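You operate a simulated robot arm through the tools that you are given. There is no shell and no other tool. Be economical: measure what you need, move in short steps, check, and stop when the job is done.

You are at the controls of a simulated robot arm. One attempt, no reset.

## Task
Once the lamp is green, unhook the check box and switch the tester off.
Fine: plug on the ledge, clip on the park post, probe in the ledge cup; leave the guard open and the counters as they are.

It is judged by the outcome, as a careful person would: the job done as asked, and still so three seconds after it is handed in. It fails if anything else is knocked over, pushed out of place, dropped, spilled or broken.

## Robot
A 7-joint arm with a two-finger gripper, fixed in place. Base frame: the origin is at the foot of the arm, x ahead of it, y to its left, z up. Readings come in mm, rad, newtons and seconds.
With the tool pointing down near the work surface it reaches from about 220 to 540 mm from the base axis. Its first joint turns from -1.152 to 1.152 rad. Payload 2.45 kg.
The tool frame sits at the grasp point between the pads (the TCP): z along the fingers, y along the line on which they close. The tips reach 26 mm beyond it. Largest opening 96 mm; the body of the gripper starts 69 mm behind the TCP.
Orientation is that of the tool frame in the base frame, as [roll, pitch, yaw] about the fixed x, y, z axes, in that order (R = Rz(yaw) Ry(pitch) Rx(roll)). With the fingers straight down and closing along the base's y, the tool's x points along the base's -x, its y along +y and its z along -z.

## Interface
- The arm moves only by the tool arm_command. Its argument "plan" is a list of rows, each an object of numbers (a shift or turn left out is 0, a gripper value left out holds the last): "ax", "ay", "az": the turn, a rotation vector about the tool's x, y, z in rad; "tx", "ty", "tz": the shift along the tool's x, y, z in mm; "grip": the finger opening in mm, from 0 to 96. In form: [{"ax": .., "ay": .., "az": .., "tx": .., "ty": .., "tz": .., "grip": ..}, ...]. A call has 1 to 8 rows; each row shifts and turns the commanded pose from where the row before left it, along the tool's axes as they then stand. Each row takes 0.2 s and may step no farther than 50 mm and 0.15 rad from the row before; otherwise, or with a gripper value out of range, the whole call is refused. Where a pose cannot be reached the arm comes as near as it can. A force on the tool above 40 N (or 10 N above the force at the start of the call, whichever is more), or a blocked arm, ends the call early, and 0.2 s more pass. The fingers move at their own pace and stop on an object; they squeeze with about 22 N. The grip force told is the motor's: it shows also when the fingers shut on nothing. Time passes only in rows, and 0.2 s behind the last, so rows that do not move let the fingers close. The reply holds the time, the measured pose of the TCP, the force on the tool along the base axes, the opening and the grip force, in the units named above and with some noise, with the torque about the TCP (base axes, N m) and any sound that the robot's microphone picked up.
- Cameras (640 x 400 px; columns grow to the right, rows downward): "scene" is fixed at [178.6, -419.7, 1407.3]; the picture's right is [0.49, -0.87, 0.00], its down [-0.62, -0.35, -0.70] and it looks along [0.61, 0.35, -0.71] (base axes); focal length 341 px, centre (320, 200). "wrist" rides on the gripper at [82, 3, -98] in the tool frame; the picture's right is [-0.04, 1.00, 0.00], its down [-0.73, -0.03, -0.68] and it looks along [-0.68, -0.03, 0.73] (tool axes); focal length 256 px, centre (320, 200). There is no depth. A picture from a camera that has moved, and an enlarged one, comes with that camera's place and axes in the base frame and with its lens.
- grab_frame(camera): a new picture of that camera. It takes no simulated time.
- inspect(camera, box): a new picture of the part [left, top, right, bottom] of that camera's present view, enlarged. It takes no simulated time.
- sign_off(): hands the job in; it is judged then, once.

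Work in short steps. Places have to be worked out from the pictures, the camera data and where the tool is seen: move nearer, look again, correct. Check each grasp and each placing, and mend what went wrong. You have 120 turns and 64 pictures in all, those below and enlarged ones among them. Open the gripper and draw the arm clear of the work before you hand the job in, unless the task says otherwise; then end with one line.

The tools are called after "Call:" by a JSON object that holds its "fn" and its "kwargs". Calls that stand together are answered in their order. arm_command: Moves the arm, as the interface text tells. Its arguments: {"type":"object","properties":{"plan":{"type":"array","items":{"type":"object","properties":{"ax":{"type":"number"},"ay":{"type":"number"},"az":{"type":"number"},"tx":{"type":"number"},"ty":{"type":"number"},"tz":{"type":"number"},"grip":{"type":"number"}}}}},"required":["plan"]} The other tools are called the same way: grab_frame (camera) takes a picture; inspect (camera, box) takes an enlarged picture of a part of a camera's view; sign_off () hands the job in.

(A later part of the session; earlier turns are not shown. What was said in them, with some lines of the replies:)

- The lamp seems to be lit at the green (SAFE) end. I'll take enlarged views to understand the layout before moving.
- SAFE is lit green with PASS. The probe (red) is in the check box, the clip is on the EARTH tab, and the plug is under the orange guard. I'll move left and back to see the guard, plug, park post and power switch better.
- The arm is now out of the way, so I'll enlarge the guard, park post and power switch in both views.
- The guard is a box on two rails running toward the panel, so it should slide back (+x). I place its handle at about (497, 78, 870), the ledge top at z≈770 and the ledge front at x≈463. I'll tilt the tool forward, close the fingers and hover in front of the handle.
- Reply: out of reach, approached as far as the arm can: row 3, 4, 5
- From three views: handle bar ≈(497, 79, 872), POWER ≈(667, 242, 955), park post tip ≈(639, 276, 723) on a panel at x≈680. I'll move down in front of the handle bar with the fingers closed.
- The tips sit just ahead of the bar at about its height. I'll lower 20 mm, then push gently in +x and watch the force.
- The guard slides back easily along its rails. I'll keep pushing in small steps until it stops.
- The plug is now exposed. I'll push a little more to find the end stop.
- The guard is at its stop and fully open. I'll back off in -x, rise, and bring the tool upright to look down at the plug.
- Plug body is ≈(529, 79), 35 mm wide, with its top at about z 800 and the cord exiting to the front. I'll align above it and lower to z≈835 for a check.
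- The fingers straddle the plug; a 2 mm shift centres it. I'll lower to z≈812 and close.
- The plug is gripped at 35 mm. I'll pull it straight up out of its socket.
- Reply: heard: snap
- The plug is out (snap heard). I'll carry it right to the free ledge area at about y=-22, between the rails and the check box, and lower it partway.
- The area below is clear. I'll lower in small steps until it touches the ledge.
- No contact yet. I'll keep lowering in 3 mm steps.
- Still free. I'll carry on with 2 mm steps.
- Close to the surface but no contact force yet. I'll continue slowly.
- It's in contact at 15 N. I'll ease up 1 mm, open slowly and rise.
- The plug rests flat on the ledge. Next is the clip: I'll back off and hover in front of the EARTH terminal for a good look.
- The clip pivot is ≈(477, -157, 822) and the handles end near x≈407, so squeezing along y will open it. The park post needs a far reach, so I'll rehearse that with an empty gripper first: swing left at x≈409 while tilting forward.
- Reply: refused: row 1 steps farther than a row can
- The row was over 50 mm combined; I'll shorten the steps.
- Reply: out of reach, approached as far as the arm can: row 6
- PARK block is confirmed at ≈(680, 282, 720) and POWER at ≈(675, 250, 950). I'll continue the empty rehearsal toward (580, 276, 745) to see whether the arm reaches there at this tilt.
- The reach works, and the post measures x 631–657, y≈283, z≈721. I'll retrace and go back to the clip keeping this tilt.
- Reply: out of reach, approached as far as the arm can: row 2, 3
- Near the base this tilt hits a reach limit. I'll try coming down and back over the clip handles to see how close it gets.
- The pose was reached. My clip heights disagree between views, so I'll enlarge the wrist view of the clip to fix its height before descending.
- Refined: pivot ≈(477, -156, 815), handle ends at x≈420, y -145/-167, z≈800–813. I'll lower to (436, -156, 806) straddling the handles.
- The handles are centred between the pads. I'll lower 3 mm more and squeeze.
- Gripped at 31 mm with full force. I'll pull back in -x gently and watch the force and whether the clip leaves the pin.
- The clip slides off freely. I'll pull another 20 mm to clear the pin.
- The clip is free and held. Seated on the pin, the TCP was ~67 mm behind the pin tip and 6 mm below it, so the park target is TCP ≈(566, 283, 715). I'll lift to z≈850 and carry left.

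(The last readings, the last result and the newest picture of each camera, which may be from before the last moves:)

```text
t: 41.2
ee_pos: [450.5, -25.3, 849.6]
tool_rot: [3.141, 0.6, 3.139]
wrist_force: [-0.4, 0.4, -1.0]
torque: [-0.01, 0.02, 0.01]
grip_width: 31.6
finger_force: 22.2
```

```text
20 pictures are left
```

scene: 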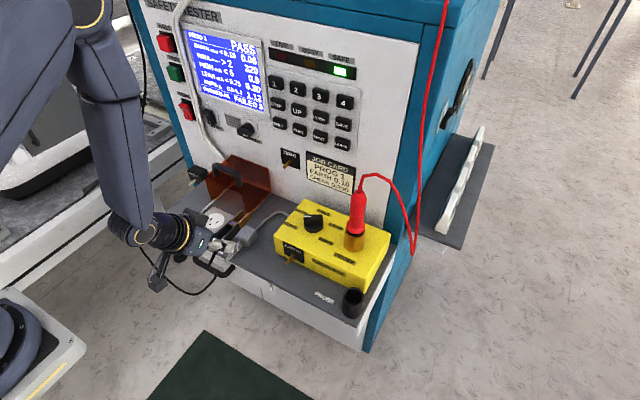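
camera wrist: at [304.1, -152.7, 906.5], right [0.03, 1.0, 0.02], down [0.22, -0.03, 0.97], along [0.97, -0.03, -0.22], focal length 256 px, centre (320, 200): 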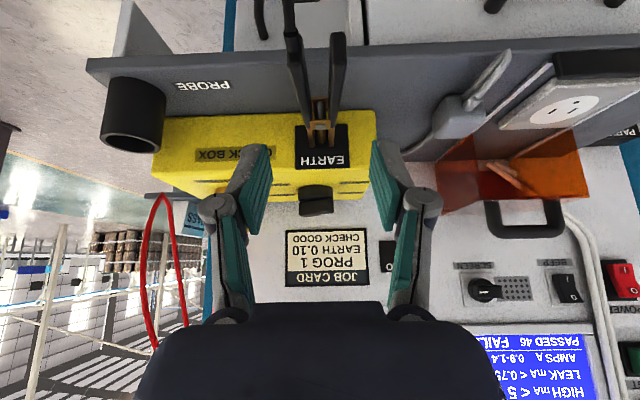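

Carrying well. I'll continue left to y≈283.

Call:
{"fn": "arm_command", "kwargs": {"plan": [{"ty": 44}, {"ty": 44}, {"ty": 44}, {"ty": 44}, {"ty": 44}, {"ty": 44}, {"ty": 44}, {}]}}

```text
t: 43.0
ee_pos: [451.0, 282.1, 851.3]
tool_rot: [-3.141, 0.6, 3.141]
wrist_force: [0.4, 1.0, -1.1]
torque: [0.05, 0.02, -0.02]
grip_width: 31.3
finger_force: 22.1
```

Now down to a pre-approach point, jaws just short of the post.

Call:
{"fn": "arm_command", "kwargs": {"plan": [{"tz": 38, "tx": 3.5, "ty": 1}, {"tz": 38, "tx": 3.5}, {"tz": 38, "tx": 3.5}, {"tz": 37, "tx": 3.5}, {}]}}

Call:
{"fn": "inspect", "kwargs": {"camera": "wrist", "box": [240, 60, 400, 220]}}

Call:
{"fn": "inspect", "kwargs": {"camera": "scene", "box": [150, 140, 230, 220]}}

```text
t: 44.2
ee_pos: [523.0, 281.8, 718.7]
tool_rot: [-3.14, 0.601, 3.142]
wrist_force: [-0.5, 0.7, -1.1]
torque: [0.03, 0.02, -0.01]
grip_width: 31.4
finger_force: 21.7
```

```text
2.50 times, centred on (320, 140) of wrist
camera zoom: at [401.1, 284.4, 753.0], right [0.03, 1.0, 0.02], down [0.22, -0.03, 0.97], along [0.97, -0.03, -0.22], focal length 640 px, centre (320, 350)
```

zoom: 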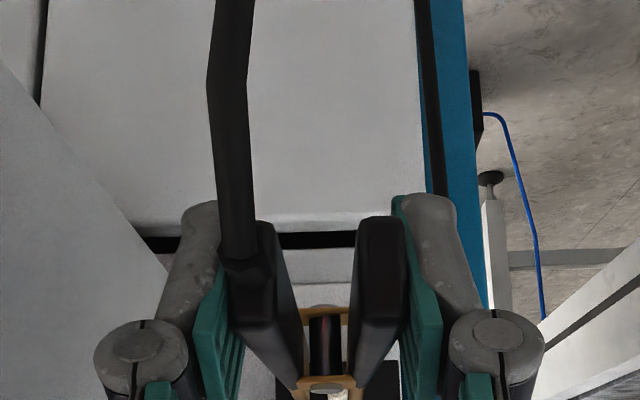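

```text
5.00 times, centred on (190, 180) of scene
camera zoom: at [178.6, -419.7, 1407.3], right [0.49, -0.87, 0.0], down [-0.62, -0.35, -0.7], along [0.61, 0.35, -0.71], focal length 1707 px, centre (970, 300)
```

zoom: 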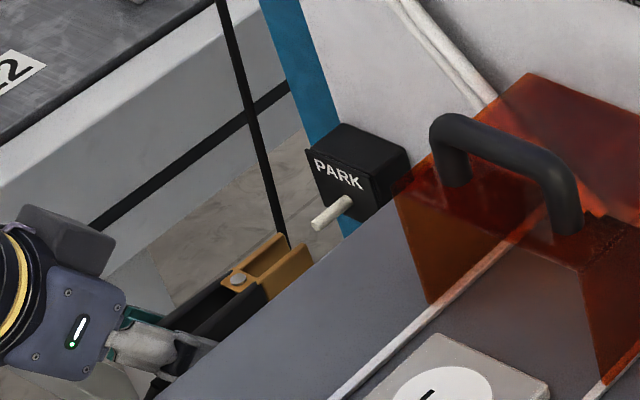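

The jaws are nearly in line with the post, perhaps 2–3 mm low and 1 mm to the right. I'll correct and move forward until the jaws just start over the tip, then look again.

Call:
{"fn": "arm_command", "kwargs": {"plan": [{"tx": -6.8, "tz": 3.4, "ty": 1}, {"tx": -6.8, "tz": 3.4}, {"tx": -4, "tz": 2.8}, {}]}}

Call:
{"fn": "inspect", "kwargs": {"camera": "scene", "box": [180, 150, 230, 200]}}

```text
t: 45.2
ee_pos: [544.0, 284.0, 721.0]
tool_rot: [3.141, 0.601, 3.14]
wrist_force: [-0.3, -1.6, -1.0]
torque: [-0.01, 0.04, 0.03]
grip_width: 31.3
finger_force: 22.0
```

```text
8.00 times, centred on (205, 175) of scene
camera zoom: at [178.6, -419.7, 1407.3], right [0.49, -0.87, 0.0], down [-0.62, -0.35, -0.7], along [0.61, 0.35, -0.71], focal length 2731 px, centre (1240, 400)
```

zoom: 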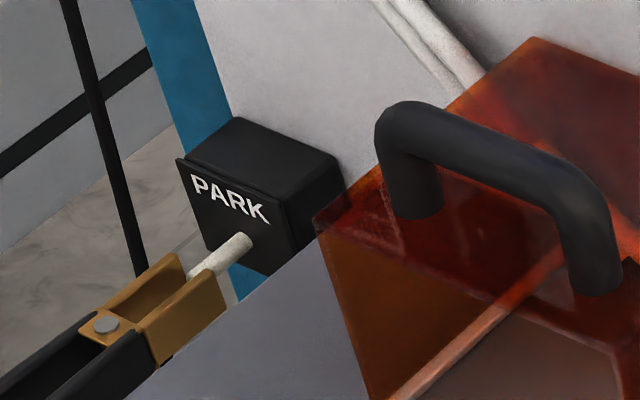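

The post is entering between the jaws. I'll move forward 21 mm in small steps.

Call:
{"fn": "arm_command", "kwargs": {"plan": [{"tx": -4.4, "tz": 3}, {"tx": -4.4, "tz": 3}, {"tx": -4.4, "tz": 3}, {"tx": -4.4, "tz": 3}, {}]}}

Call:
{"fn": "inspect", "kwargs": {"camera": "scene", "box": [180, 150, 230, 200]}}

```text
t: 46.4
ee_pos: [565.8, 283.7, 720.0]
tool_rot: [3.139, 0.601, 3.141]
wrist_force: [-0.7, 0.2, -1.0]
torque: [-0.01, 0.04, 0.01]
grip_width: 31.5
finger_force: 21.6
```

```text
8.00 times, centred on (205, 175) of scene
camera zoom: at [178.6, -419.7, 1407.3], right [0.49, -0.87, 0.0], down [-0.62, -0.35, -0.7], along [0.61, 0.35, -0.71], focal length 2731 px, centre (1240, 400)
```

zoom: 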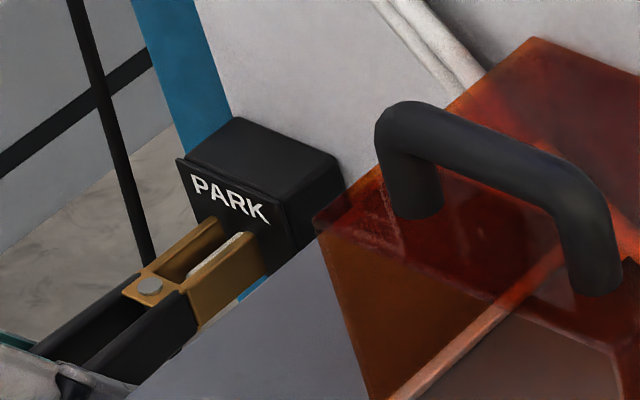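

The clip is fully over the post. I'll release slowly, wait, and check it holds before backing off.

Call:
{"fn": "arm_command", "kwargs": {"plan": [{"grip": 36}, {"grip": 44}, {"grip": 56}, {}, {}]}}

Call:
{"fn": "inspect", "kwargs": {"camera": "scene", "box": [160, 140, 240, 220]}}

```text
t: 47.6
ee_pos: [565.3, 283.8, 721.2]
tool_rot: [3.141, 0.601, -3.141]
wrist_force: [-0.4, -0.3, 0.2]
torque: [-0.03, 0.0, -0.04]
grip_width: 56.3
finger_force: 0.0
```

```text
5.00 times, centred on (200, 180) of scene
camera zoom: at [178.6, -419.7, 1407.3], right [0.49, -0.87, 0.0], down [-0.62, -0.35, -0.7], along [0.61, 0.35, -0.71], focal length 1707 px, centre (920, 300)
```

zoom: 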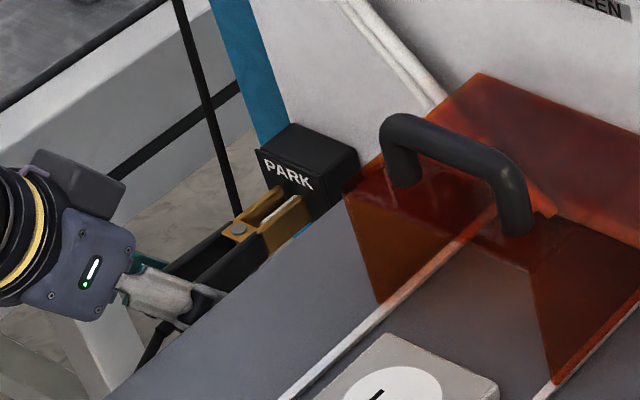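

The clip stays on the post. I'll withdraw along the tool axis and travel right toward the red probe, which I place at ≈(586, -266), handle z≈900–990.

Call:
{"fn": "arm_command", "kwargs": {"plan": [{"tz": -20}, {"tz": -38}, {"tz": -38}, {"tz": -38}, {"tz": -38}, {"tz": -38}, {"ty": -50}, {"ty": -50}]}}

Call:
{"fn": "arm_command", "kwargs": {"plan": [{"ty": -50, "tx": -5}, {"ty": -49, "tx": -5}, {"ty": -49, "tx": -5}, {"ty": -49, "tx": -5}, {"ty": -49, "tx": -5}, {"ty": -49, "tx": -5}, {"ty": -49}, {}]}}

```text
t: 49.4
ee_pos: [444.8, 184.0, 892.9]
tool_rot: [3.139, 0.6, -3.142]
wrist_force: [0.2, -0.2, -1.4]
torque: [0.04, 0.0, 0.01]
grip_width: 56.0
finger_force: 0.0
```

```text
refused: row 1 steps farther than a row can; nothing moved
```

One row was slightly too long; resending with shorter steps.

Call:
{"fn": "arm_command", "kwargs": {"plan": [{"ty": -48, "tx": -5}, {"ty": -48, "tx": -5}, {"ty": -48, "tx": -5}, {"ty": -48, "tx": -5}, {"ty": -48, "tx": -5}, {"ty": -48, "tx": -5}, {"ty": -48}, {"ty": -48}]}}

Call:
{"fn": "arm_command", "kwargs": {"plan": [{"ty": -45}, {"tz": -40}, {}]}}

Call:
{"fn": "grab_frame", "kwargs": {"camera": "wrist"}}

Call:
{"fn": "grab_frame", "kwargs": {"camera": "scene"}}

```text
t: 51.2
ee_pos: [471.7, -200.5, 910.6]
tool_rot: [3.141, 0.6, -3.14]
wrist_force: [0.0, -0.7, 0.3]
torque: [0.07, 0.01, -0.01]
grip_width: 55.8
finger_force: 0.0
```

```text
t: 52.0
ee_pos: [448.2, -244.5, 942.6]
tool_rot: [-3.14, 0.6, 3.139]
wrist_force: [1.3, -0.3, -0.6]
torque: [0.01, -0.01, 0.01]
grip_width: 55.9
finger_force: 0.0
```

```text
14 pictures are left
camera wrist: at [325.9, -242.2, 977.2], right [0.03, 1.0, 0.02], down [0.22, -0.03, 0.97], along [0.97, -0.03, -0.22], focal length 256 px, centre (320, 200)
```

wrist: 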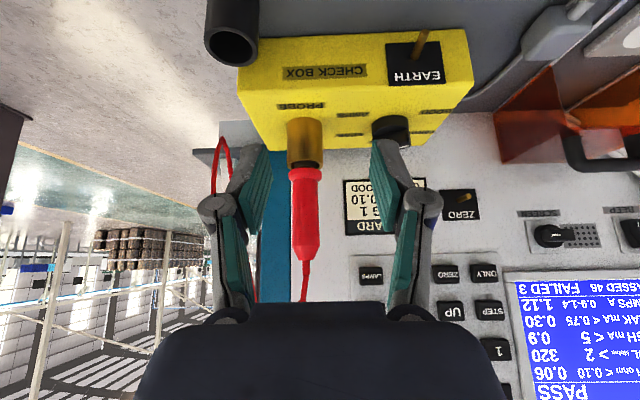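

```text
13 pictures are left
```

scene: 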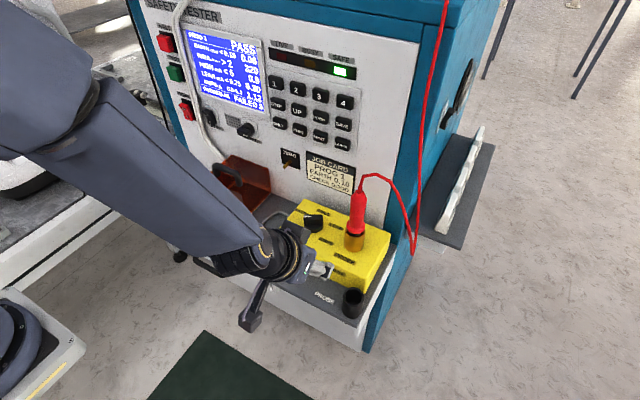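

The probe is at (593, -266), its flange z≈887 and handle top z≈977. I'll align y first, then advance so the pads straddle the handle at z≈925.

Call:
{"fn": "arm_command", "kwargs": {"plan": [{"ty": -22}, {"tx": -27.2, "tz": 24}, {"tx": -27.2, "tz": 24}, {"tx": -27.2, "tz": 24}, {"tx": -13.6, "tz": 12}, {"tx": -13.6, "tz": 12}, {}]}}

Call:
{"fn": "grab_frame", "kwargs": {"camera": "wrist"}}

```text
t: 53.6
ee_pos: [594.4, -266.1, 927.9]
tool_rot: [3.14, 0.6, -3.14]
wrist_force: [0.2, 0.3, 0.9]
torque: [-0.02, 0.02, 0.0]
grip_width: 56.0
finger_force: 0.1
```

```text
12 pictures are left
camera wrist: at [471.8, -264.1, 961.9], right [0.03, 1.0, 0.02], down [0.22, -0.03, 0.97], along [0.97, -0.03, -0.22], focal length 256 px, centre (320, 200)
```

wrist: 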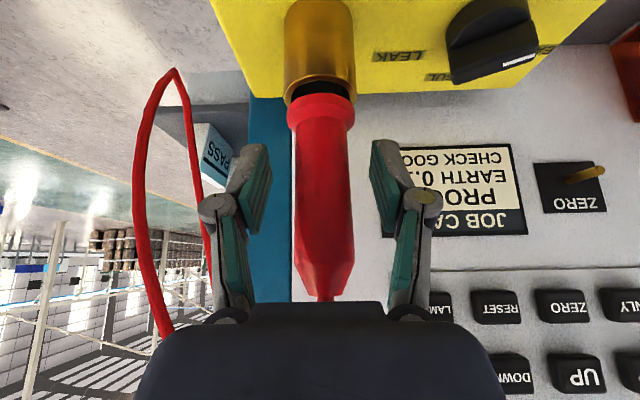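

The handle is centred between the pads. I'll close on it, then lift.

Call:
{"fn": "arm_command", "kwargs": {"plan": [{"grip": 10}, {}, {}, {}]}}

Call:
{"fn": "arm_command", "kwargs": {"plan": [{"tx": -4.5, "tz": -6.6}, {"tx": -4.5, "tz": -6.6}, {"tx": -8.5, "tz": -12.4}, {"tx": -8.5, "tz": -12.4}, {"tx": -8.5, "tz": -12.4}, {"tx": -8.5, "tz": -12.4}, {}]}}

Call:
{"fn": "inspect", "kwargs": {"camera": "scene", "box": [270, 140, 430, 320]}}

```text
t: 54.6
ee_pos: [593.7, -265.6, 927.2]
tool_rot: [3.141, 0.599, 3.141]
wrist_force: [-0.8, 0.9, 0.5]
torque: [0.01, -0.03, -0.02]
grip_width: 28.0
finger_force: 21.7
```

```text
t: 56.2
ee_pos: [593.5, -265.8, 1003.0]
tool_rot: [3.141, 0.599, 3.141]
wrist_force: [-0.3, -0.4, -0.7]
torque: [-0.03, -0.01, 0.01]
grip_width: 28.1
finger_force: 22.3
```

```text
2.22 times, centred on (350, 230) of scene
camera zoom: at [178.6, -419.7, 1407.3], right [0.49, -0.87, 0.0], down [-0.62, -0.35, -0.7], along [0.61, 0.35, -0.71], focal length 759 px, centre (253, 133)
```

zoom: 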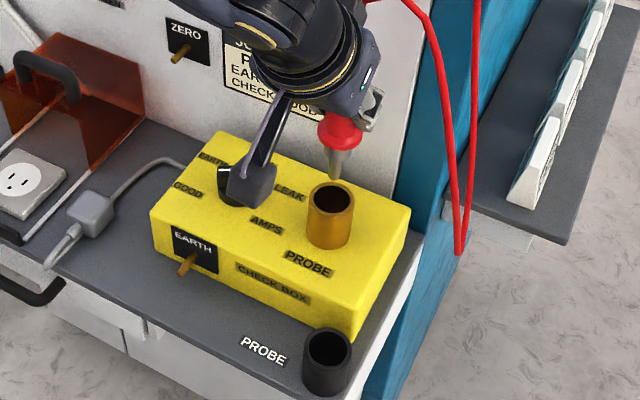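

The probe is out, its tip ≈93 mm below the TCP. I'll carry it over the cup at (494, -314) and lower to about 20 mm above the rim.

Call:
{"fn": "arm_command", "kwargs": {"plan": [{"tx": 20.5, "tz": -14, "ty": -12}, {"tx": 20.5, "tz": -14, "ty": -12}, {"tx": 20.5, "tz": -14, "ty": -12}, {"tx": 20.5, "tz": -14, "ty": -12}, {"tx": 14, "tz": 20.5}, {"tx": 14, "tz": 20.5}, {"tx": 14, "tz": 20.5}, {}]}}

Call:
{"fn": "inspect", "kwargs": {"camera": "scene", "box": [310, 240, 390, 330]}}

Call:
{"fn": "inspect", "kwargs": {"camera": "wrist", "box": [220, 0, 420, 200]}}

```text
t: 58.0
ee_pos: [493.4, -314.4, 925.3]
tool_rot: [-3.142, 0.6, 3.142]
wrist_force: [-0.8, 0.1, -1.6]
torque: [-0.01, 0.02, -0.01]
grip_width: 28.0
finger_force: 21.8
```

```text
4.44 times, centred on (350, 285) of scene
camera zoom: at [178.6, -419.7, 1407.3], right [0.49, -0.87, 0.0], down [-0.62, -0.35, -0.7], along [0.61, 0.35, -0.71], focal length 1517 px, centre (187, -178)
```

zoom: 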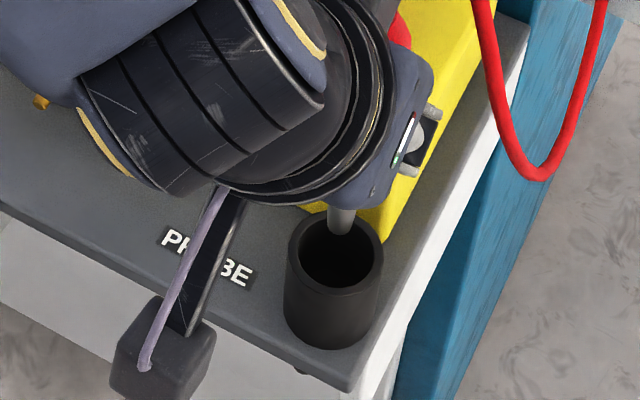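

```text
2.00 times, centred on (320, 100) of wrist
camera zoom: at [371.6, -312.8, 960.4], right [0.03, 1.0, 0.02], down [0.22, -0.03, 0.97], along [0.97, -0.03, -0.22], focal length 512 px, centre (320, 400)
```

zoom: 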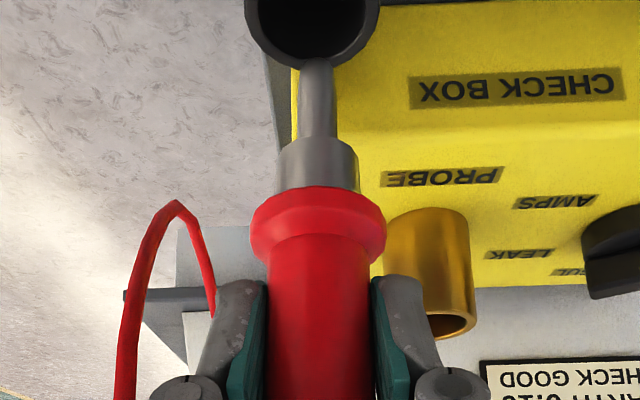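

The tip is within a few mm of the cup centre in both views; I'll shift +2 mm in x and lower into the cup in small steps.

Call:
{"fn": "arm_command", "kwargs": {"plan": [{"tx": -1.65, "tz": 1.1}, {"tx": 5.65, "tz": 8.25}, {"tx": 5.65, "tz": 8.25}, {"tx": 5.65, "tz": 8.25}, {"tx": 4.5, "tz": 6.6}, {}]}}

Call:
{"fn": "inspect", "kwargs": {"camera": "scene", "box": [310, 240, 390, 330]}}

```text
t: 59.4
ee_pos: [495.1, -313.9, 889.6]
tool_rot: [3.141, 0.6, 3.141]
wrist_force: [0.1, -0.9, -1.4]
torque: [0.01, 0.01, -0.01]
grip_width: 27.9
finger_force: 22.1
```

```text
4.44 times, centred on (350, 285) of scene
camera zoom: at [178.6, -419.7, 1407.3], right [0.49, -0.87, 0.0], down [-0.62, -0.35, -0.7], along [0.61, 0.35, -0.71], focal length 1517 px, centre (187, -178)
```

zoom: 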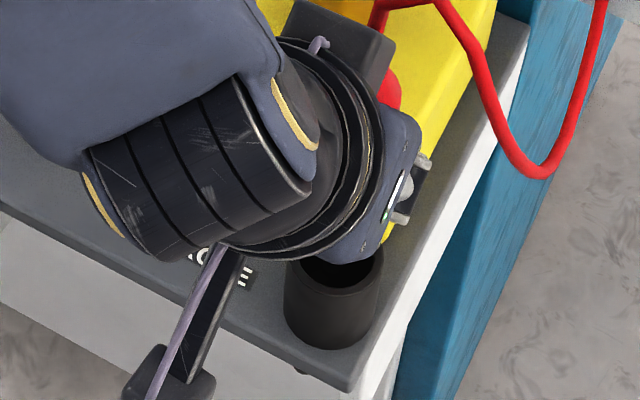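

The tip should be inside the rim now with no contact. I'll lower further in small steps, checking force.

Call:
{"fn": "arm_command", "kwargs": {"plan": [{"tx": 2.26, "tz": 3.3}, {"tx": 2.26, "tz": 3.3}, {"tx": 2.26, "tz": 3.3}, {}]}}

Call:
{"fn": "arm_command", "kwargs": {"plan": [{"tx": 1.7, "tz": 2.5}, {"tx": 1.7, "tz": 2.5}, {}]}}

Call:
{"fn": "inspect", "kwargs": {"camera": "wrist", "box": [220, 0, 420, 200]}}

```text
t: 60.4
ee_pos: [494.8, -314.4, 877.7]
tool_rot: [-3.141, 0.6, 3.14]
wrist_force: [-0.3, -0.3, -1.3]
torque: [0.0, 0.0, 0.06]
grip_width: 27.8
finger_force: 21.6
```

```text
t: 61.2
ee_pos: [496.3, -314.2, 873.1]
tool_rot: [3.142, 0.604, -3.141]
wrist_force: [2.1, 0.7, 12.7]
torque: [0.04, -0.3, 0.0]
grip_width: 28.1
finger_force: 21.6
```

```text
2.00 times, centred on (320, 100) of wrist
camera zoom: at [373.8, -312.8, 907.3], right [0.03, 1.0, 0.02], down [0.22, -0.03, 0.98], along [0.98, -0.03, -0.22], focal length 512 px, centre (320, 400)
```

zoom: 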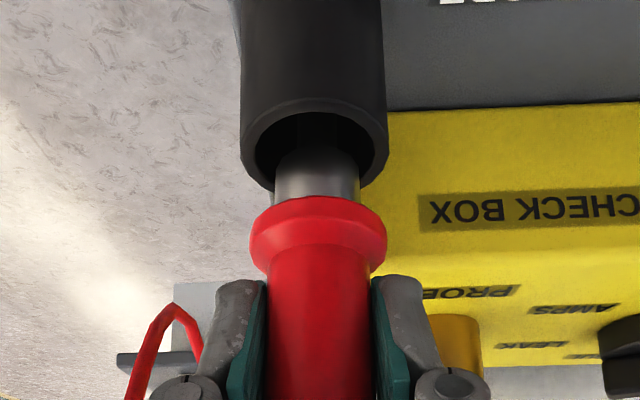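

Contact at 12.7 N with the tip and collar inside the cup. I'll release slowly, then back out in -x along the open side.

Call:
{"fn": "arm_command", "kwargs": {"plan": [{"tx": -0.5, "tz": -0.7}, {"grip": 32}, {"grip": 42}, {"grip": 60}, {}, {}]}}

Call:
{"fn": "inspect", "kwargs": {"camera": "wrist", "box": [170, 0, 470, 300]}}

```text
t: 62.6
ee_pos: [494.2, -315.4, 873.1]
tool_rot: [3.141, 0.6, -3.14]
wrist_force: [-0.3, 0.1, -0.3]
torque: [-0.02, -0.02, -0.01]
grip_width: 60.0
finger_force: 0.1
```

```text
1.33 times, centred on (320, 150) of wrist
camera zoom: at [373.0, -313.2, 907.9], right [0.03, 1.0, 0.02], down [0.22, -0.03, 0.97], along [0.97, -0.03, -0.22], focal length 341 px, centre (320, 267)
```

zoom: 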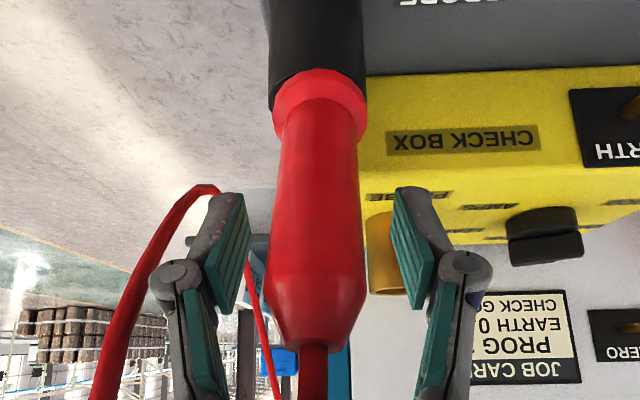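

The probe has settled in the cup, leaning slightly. I'll back straight off in -x, then rise and check with the scene camera.

Call:
{"fn": "arm_command", "kwargs": {"plan": [{"tx": 12.4, "tz": -8.5}, {"tx": 16.5, "tz": -11.3}, {"tx": 16.5, "tz": -11.3}, {"tx": 16.5, "tz": -11.3}, {}]}}

Call:
{"fn": "grab_frame", "kwargs": {"camera": "scene"}}

```text
t: 63.8
ee_pos: [418.3, -314.1, 872.2]
tool_rot: [-3.141, 0.6, 3.141]
wrist_force: [0.5, -0.4, 0.6]
torque: [-0.05, 0.01, 0.03]
grip_width: 60.3
finger_force: 0.1
```

```text
5 pictures are left
```

scene: 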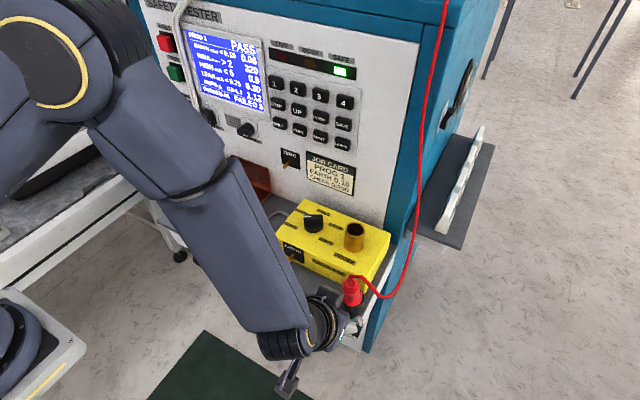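

The probe sits in the cup, and check-box terminals are all free. Next is POWER (O end is the upper half, around z≈965, y≈249). I'll move left clear of the probe first, then up and across, closing the fingers.

Call:
{"fn": "arm_command", "kwargs": {"plan": [{"ty": 40}, {"ty": 45, "grip": 0}, {"tx": -20, "tz": -20}, {"tx": -25, "tz": -20, "ty": 20}, {"ty": 45, "tx": -10}, {"ty": 48}, {"ty": 48}, {"ty": 48}]}}

Call:
{"fn": "arm_command", "kwargs": {"plan": [{"ty": 49}, {"ty": 49}, {"ty": 49}, {"ty": 49}, {"ty": 49}, {"ty": 23}, {}]}}

```text
t: 65.6
ee_pos: [463.1, -23.3, 935.7]
tool_rot: [3.14, 0.597, -3.141]
wrist_force: [-0.1, 0.5, 0.3]
torque: [-0.01, -0.02, 0.02]
grip_width: 0.1
finger_force: 22.3
out of reach, approached as far as the arm can: row 7, 8
```

```text
t: 67.2
ee_pos: [463.9, 244.1, 933.2]
tool_rot: [3.141, 0.601, -3.14]
wrist_force: [0.5, 0.4, 0.6]
torque: [-0.01, 0.02, 0.01]
grip_width: 0.0
finger_force: 21.9
```

Now I'll move forward in front of the switch and tilt the tool nearer to horizontal.

Call:
{"fn": "arm_command", "kwargs": {"plan": [{"tx": -33, "tz": 4.5, "ty": 5}, {"tx": -33, "tz": 4.5}, {"tx": -33, "tz": 4.5}, {"ay": -0.15}, {"ay": -0.15}, {"ay": -0.15}, {}]}}

Call:
{"fn": "inspect", "kwargs": {"camera": "wrist", "box": [200, 40, 440, 240]}}

```text
t: 68.8
ee_pos: [552.7, 248.2, 982.1]
tool_rot: [-3.14, 1.053, -3.141]
wrist_force: [0.5, -0.7, 0.0]
torque: [0.02, 0.02, 0.02]
grip_width: 0.0
finger_force: 21.7
```

```text
2.00 times, centred on (320, 140) of wrist
camera zoom: at [427.7, 249.9, 958.7], right [0.02, 1.0, 0.04], down [-0.23, -0.03, 0.97], along [0.97, -0.03, 0.22], focal length 512 px, centre (320, 320)
```

zoom: 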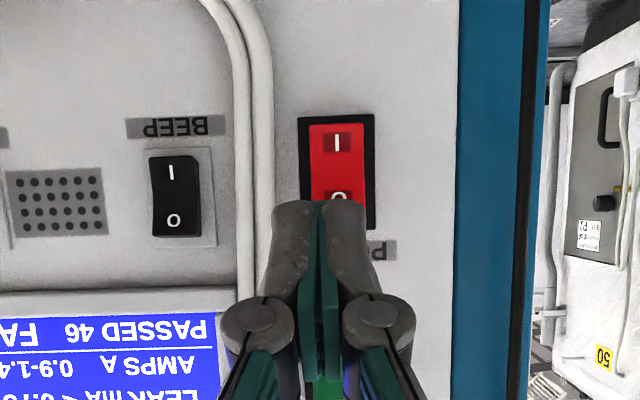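

O is on the upper half at ≈(670, 253, 957). I'll shift to y=253, drop to that height and advance to about 25 mm short of it.

Call:
{"fn": "arm_command", "kwargs": {"plan": [{"tx": -6.5, "tz": 31, "ty": 5}, {"tx": -6.5, "tz": 31}, {}]}}

Call:
{"fn": "arm_command", "kwargs": {"plan": [{"tx": -2, "tz": 3.47}, {"tx": -2, "tz": 3.47}, {"tx": -2, "tz": 3.47}, {"tx": -2, "tz": 3.47}, {}]}}

```text
t: 69.6
ee_pos: [613.4, 251.4, 961.8]
tool_rot: [3.141, 1.051, 3.141]
wrist_force: [-0.2, -0.2, 0.3]
torque: [-0.02, 0.01, 0.0]
grip_width: 0.2
finger_force: 21.7
```

```text
t: 70.8
ee_pos: [629.8, 252.3, 960.6]
tool_rot: [-3.142, 1.05, -3.141]
wrist_force: [-0.4, -0.1, -0.1]
torque: [-0.01, 0.0, -0.01]
grip_width: 0.0
finger_force: 21.6
```

No contact yet. I'll continue in 3 mm steps.

Call:
{"fn": "arm_command", "kwargs": {"plan": [{"tx": -1.5, "tz": 2.6}, {"tx": -1.5, "tz": 2.6}, {}]}}

Call:
{"fn": "arm_command", "kwargs": {"plan": [{"tx": -1.5, "tz": 2.6}, {}]}}

```text
t: 71.6
ee_pos: [636.0, 252.8, 961.7]
tool_rot: [3.141, 1.051, -3.141]
wrist_force: [-0.2, 0.0, 0.5]
torque: [-0.03, 0.01, 0.02]
grip_width: 0.1
finger_force: 22.0
```

```text
t: 72.2
ee_pos: [638.2, 252.4, 961.1]
tool_rot: [3.14, 1.05, 3.14]
wrist_force: [-0.1, -0.4, 0.7]
torque: [-0.03, -0.03, -0.01]
grip_width: 0.1
finger_force: 21.7
```

Still free. Continuing gently.

Call:
{"fn": "arm_command", "kwargs": {"plan": [{"tx": -1.5, "tz": 2.6}, {}]}}

Call:
{"fn": "arm_command", "kwargs": {"plan": [{"tx": -1.5, "tz": 2.6}, {}]}}

Call:
{"fn": "arm_command", "kwargs": {"plan": [{"tx": -1.5, "tz": 2.6}, {}]}}

```text
t: 72.8
ee_pos: [640.9, 251.3, 962.0]
tool_rot: [3.14, 1.051, -3.141]
wrist_force: [-0.3, -0.7, 0.3]
torque: [0.03, 0.03, 0.01]
grip_width: 0.0
finger_force: 22.7
```

```text
t: 73.4
ee_pos: [643.3, 251.7, 962.0]
tool_rot: [-3.14, 1.049, 3.14]
wrist_force: [0.1, -1.0, -0.1]
torque: [0.0, 0.01, -0.02]
grip_width: 0.0
finger_force: 21.8
```

```text
t: 74.0
ee_pos: [647.4, 251.3, 961.7]
tool_rot: [3.141, 1.05, 3.14]
wrist_force: [0.4, 0.3, 1.2]
torque: [0.0, -0.02, 0.01]
grip_width: 0.0
finger_force: 21.8
```

Still no contact; the panel face must be a bit deeper. Continuing in 3 mm steps.

Call:
{"fn": "arm_command", "kwargs": {"plan": [{"tx": -1.5, "tz": 2.6}, {}]}}

Call:
{"fn": "arm_command", "kwargs": {"plan": [{"tx": -1.5, "tz": 2.6}, {}]}}

```text
t: 74.6
ee_pos: [649.8, 252.9, 961.0]
tool_rot: [-3.141, 1.051, -3.141]
wrist_force: [-2.4, 0.2, 1.1]
torque: [-0.02, -0.07, -0.01]
grip_width: 5.8
finger_force: 28.8
```

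```text
t: 75.2
ee_pos: [653.4, 253.3, 959.8]
tool_rot: [3.141, 1.05, 3.141]
wrist_force: [-12.9, -3.1, 5.1]
torque: [-0.04, -0.09, -0.08]
grip_width: 6.0
finger_force: 27.9
```

Contact at 13 N with no click yet. I'll press 2 mm more and listen.

Call:
{"fn": "arm_command", "kwargs": {"plan": [{"tx": -1, "tz": 1.73}, {}]}}

```text
t: 75.8
ee_pos: [652.7, 253.1, 960.7]
tool_rot: [3.141, 1.048, 3.14]
wrist_force: [-18.3, -5.4, 11.8]
torque: [-0.01, -0.29, -0.16]
grip_width: 5.9
finger_force: 28.5
stopped in row 2: the force on the tool passed its limit at 41 N (the readings are from after the stop); the commanded pose is now the measured one
```

The force limit tripped without a sound. I'll look at the panel and the switch.

Call:
{"fn": "inspect", "kwargs": {"camera": "scene", "box": [120, 10, 360, 210]}}

```text
2.00 times, centred on (240, 110) of scene
camera zoom: at [177.8, -419.9, 1407.3], right [0.49, -0.87, 0.0], down [-0.62, -0.35, -0.7], along [0.61, 0.35, -0.71], focal length 683 px, centre (480, 380)
```

zoom: 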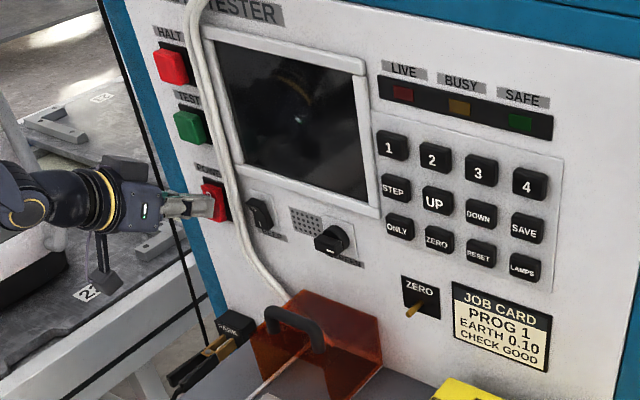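

The screen and lamps are dark: the tester is off, and the clip is on the park post. I'll withdraw straight back, then tilt up clear and open the gripper.

Call:
{"fn": "arm_command", "kwargs": {"plan": [{"tx": 5, "tz": -8.7}, {"tx": 12, "tz": -21}, {"tx": 15, "tz": -26}, {"tx": 15, "tz": -26}, {"tx": 15, "tz": -26, "ay": 0.15}, {"ay": 0.15, "grip": 60}, {"ay": 0.15, "tz": -20}, {}]}}

Call:
{"fn": "arm_command", "kwargs": {"plan": [{"tz": -30}, {"tz": -30}, {}, {}]}}

Call:
{"fn": "grab_frame", "kwargs": {"camera": "scene"}}

```text
t: 77.6
ee_pos: [516.7, 253.4, 975.8]
tool_rot: [3.141, 0.597, -3.141]
wrist_force: [-0.1, 0.8, 0.1]
torque: [0.01, -0.03, -0.04]
grip_width: 60.1
finger_force: 0.0
```

```text
t: 78.6
ee_pos: [482.6, 253.6, 1024.8]
tool_rot: [3.14, 0.597, -3.142]
wrist_force: [-0.8, 0.7, -0.1]
torque: [0.03, 0.01, -0.01]
grip_width: 60.0
finger_force: 0.1
```

```text
2 pictures are left
```

scene: 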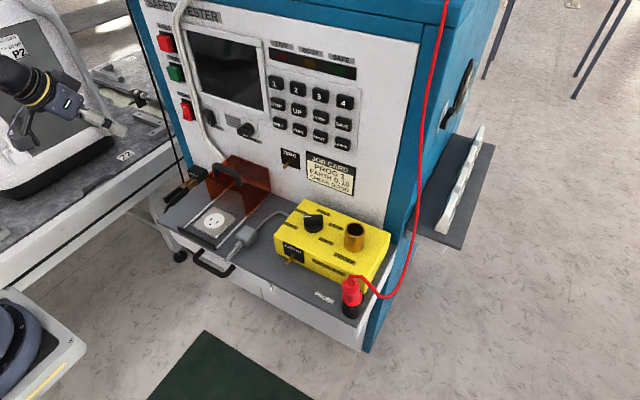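

Everything is in place: plug on the ledge, clip on the park post, probe in the cup, guard open, tester off, gripper open and arm clear. I'm handing the job in.

Call:
{"fn": "sign_off", "kwargs": {}}

```text
The job is handed in.
```

The check box is unhooked and the tester is off: plug on the ledge, clip on the park post, probe in the ledge cup (leaning slightly), guard left open, and no counter or keypad buttons pressed.
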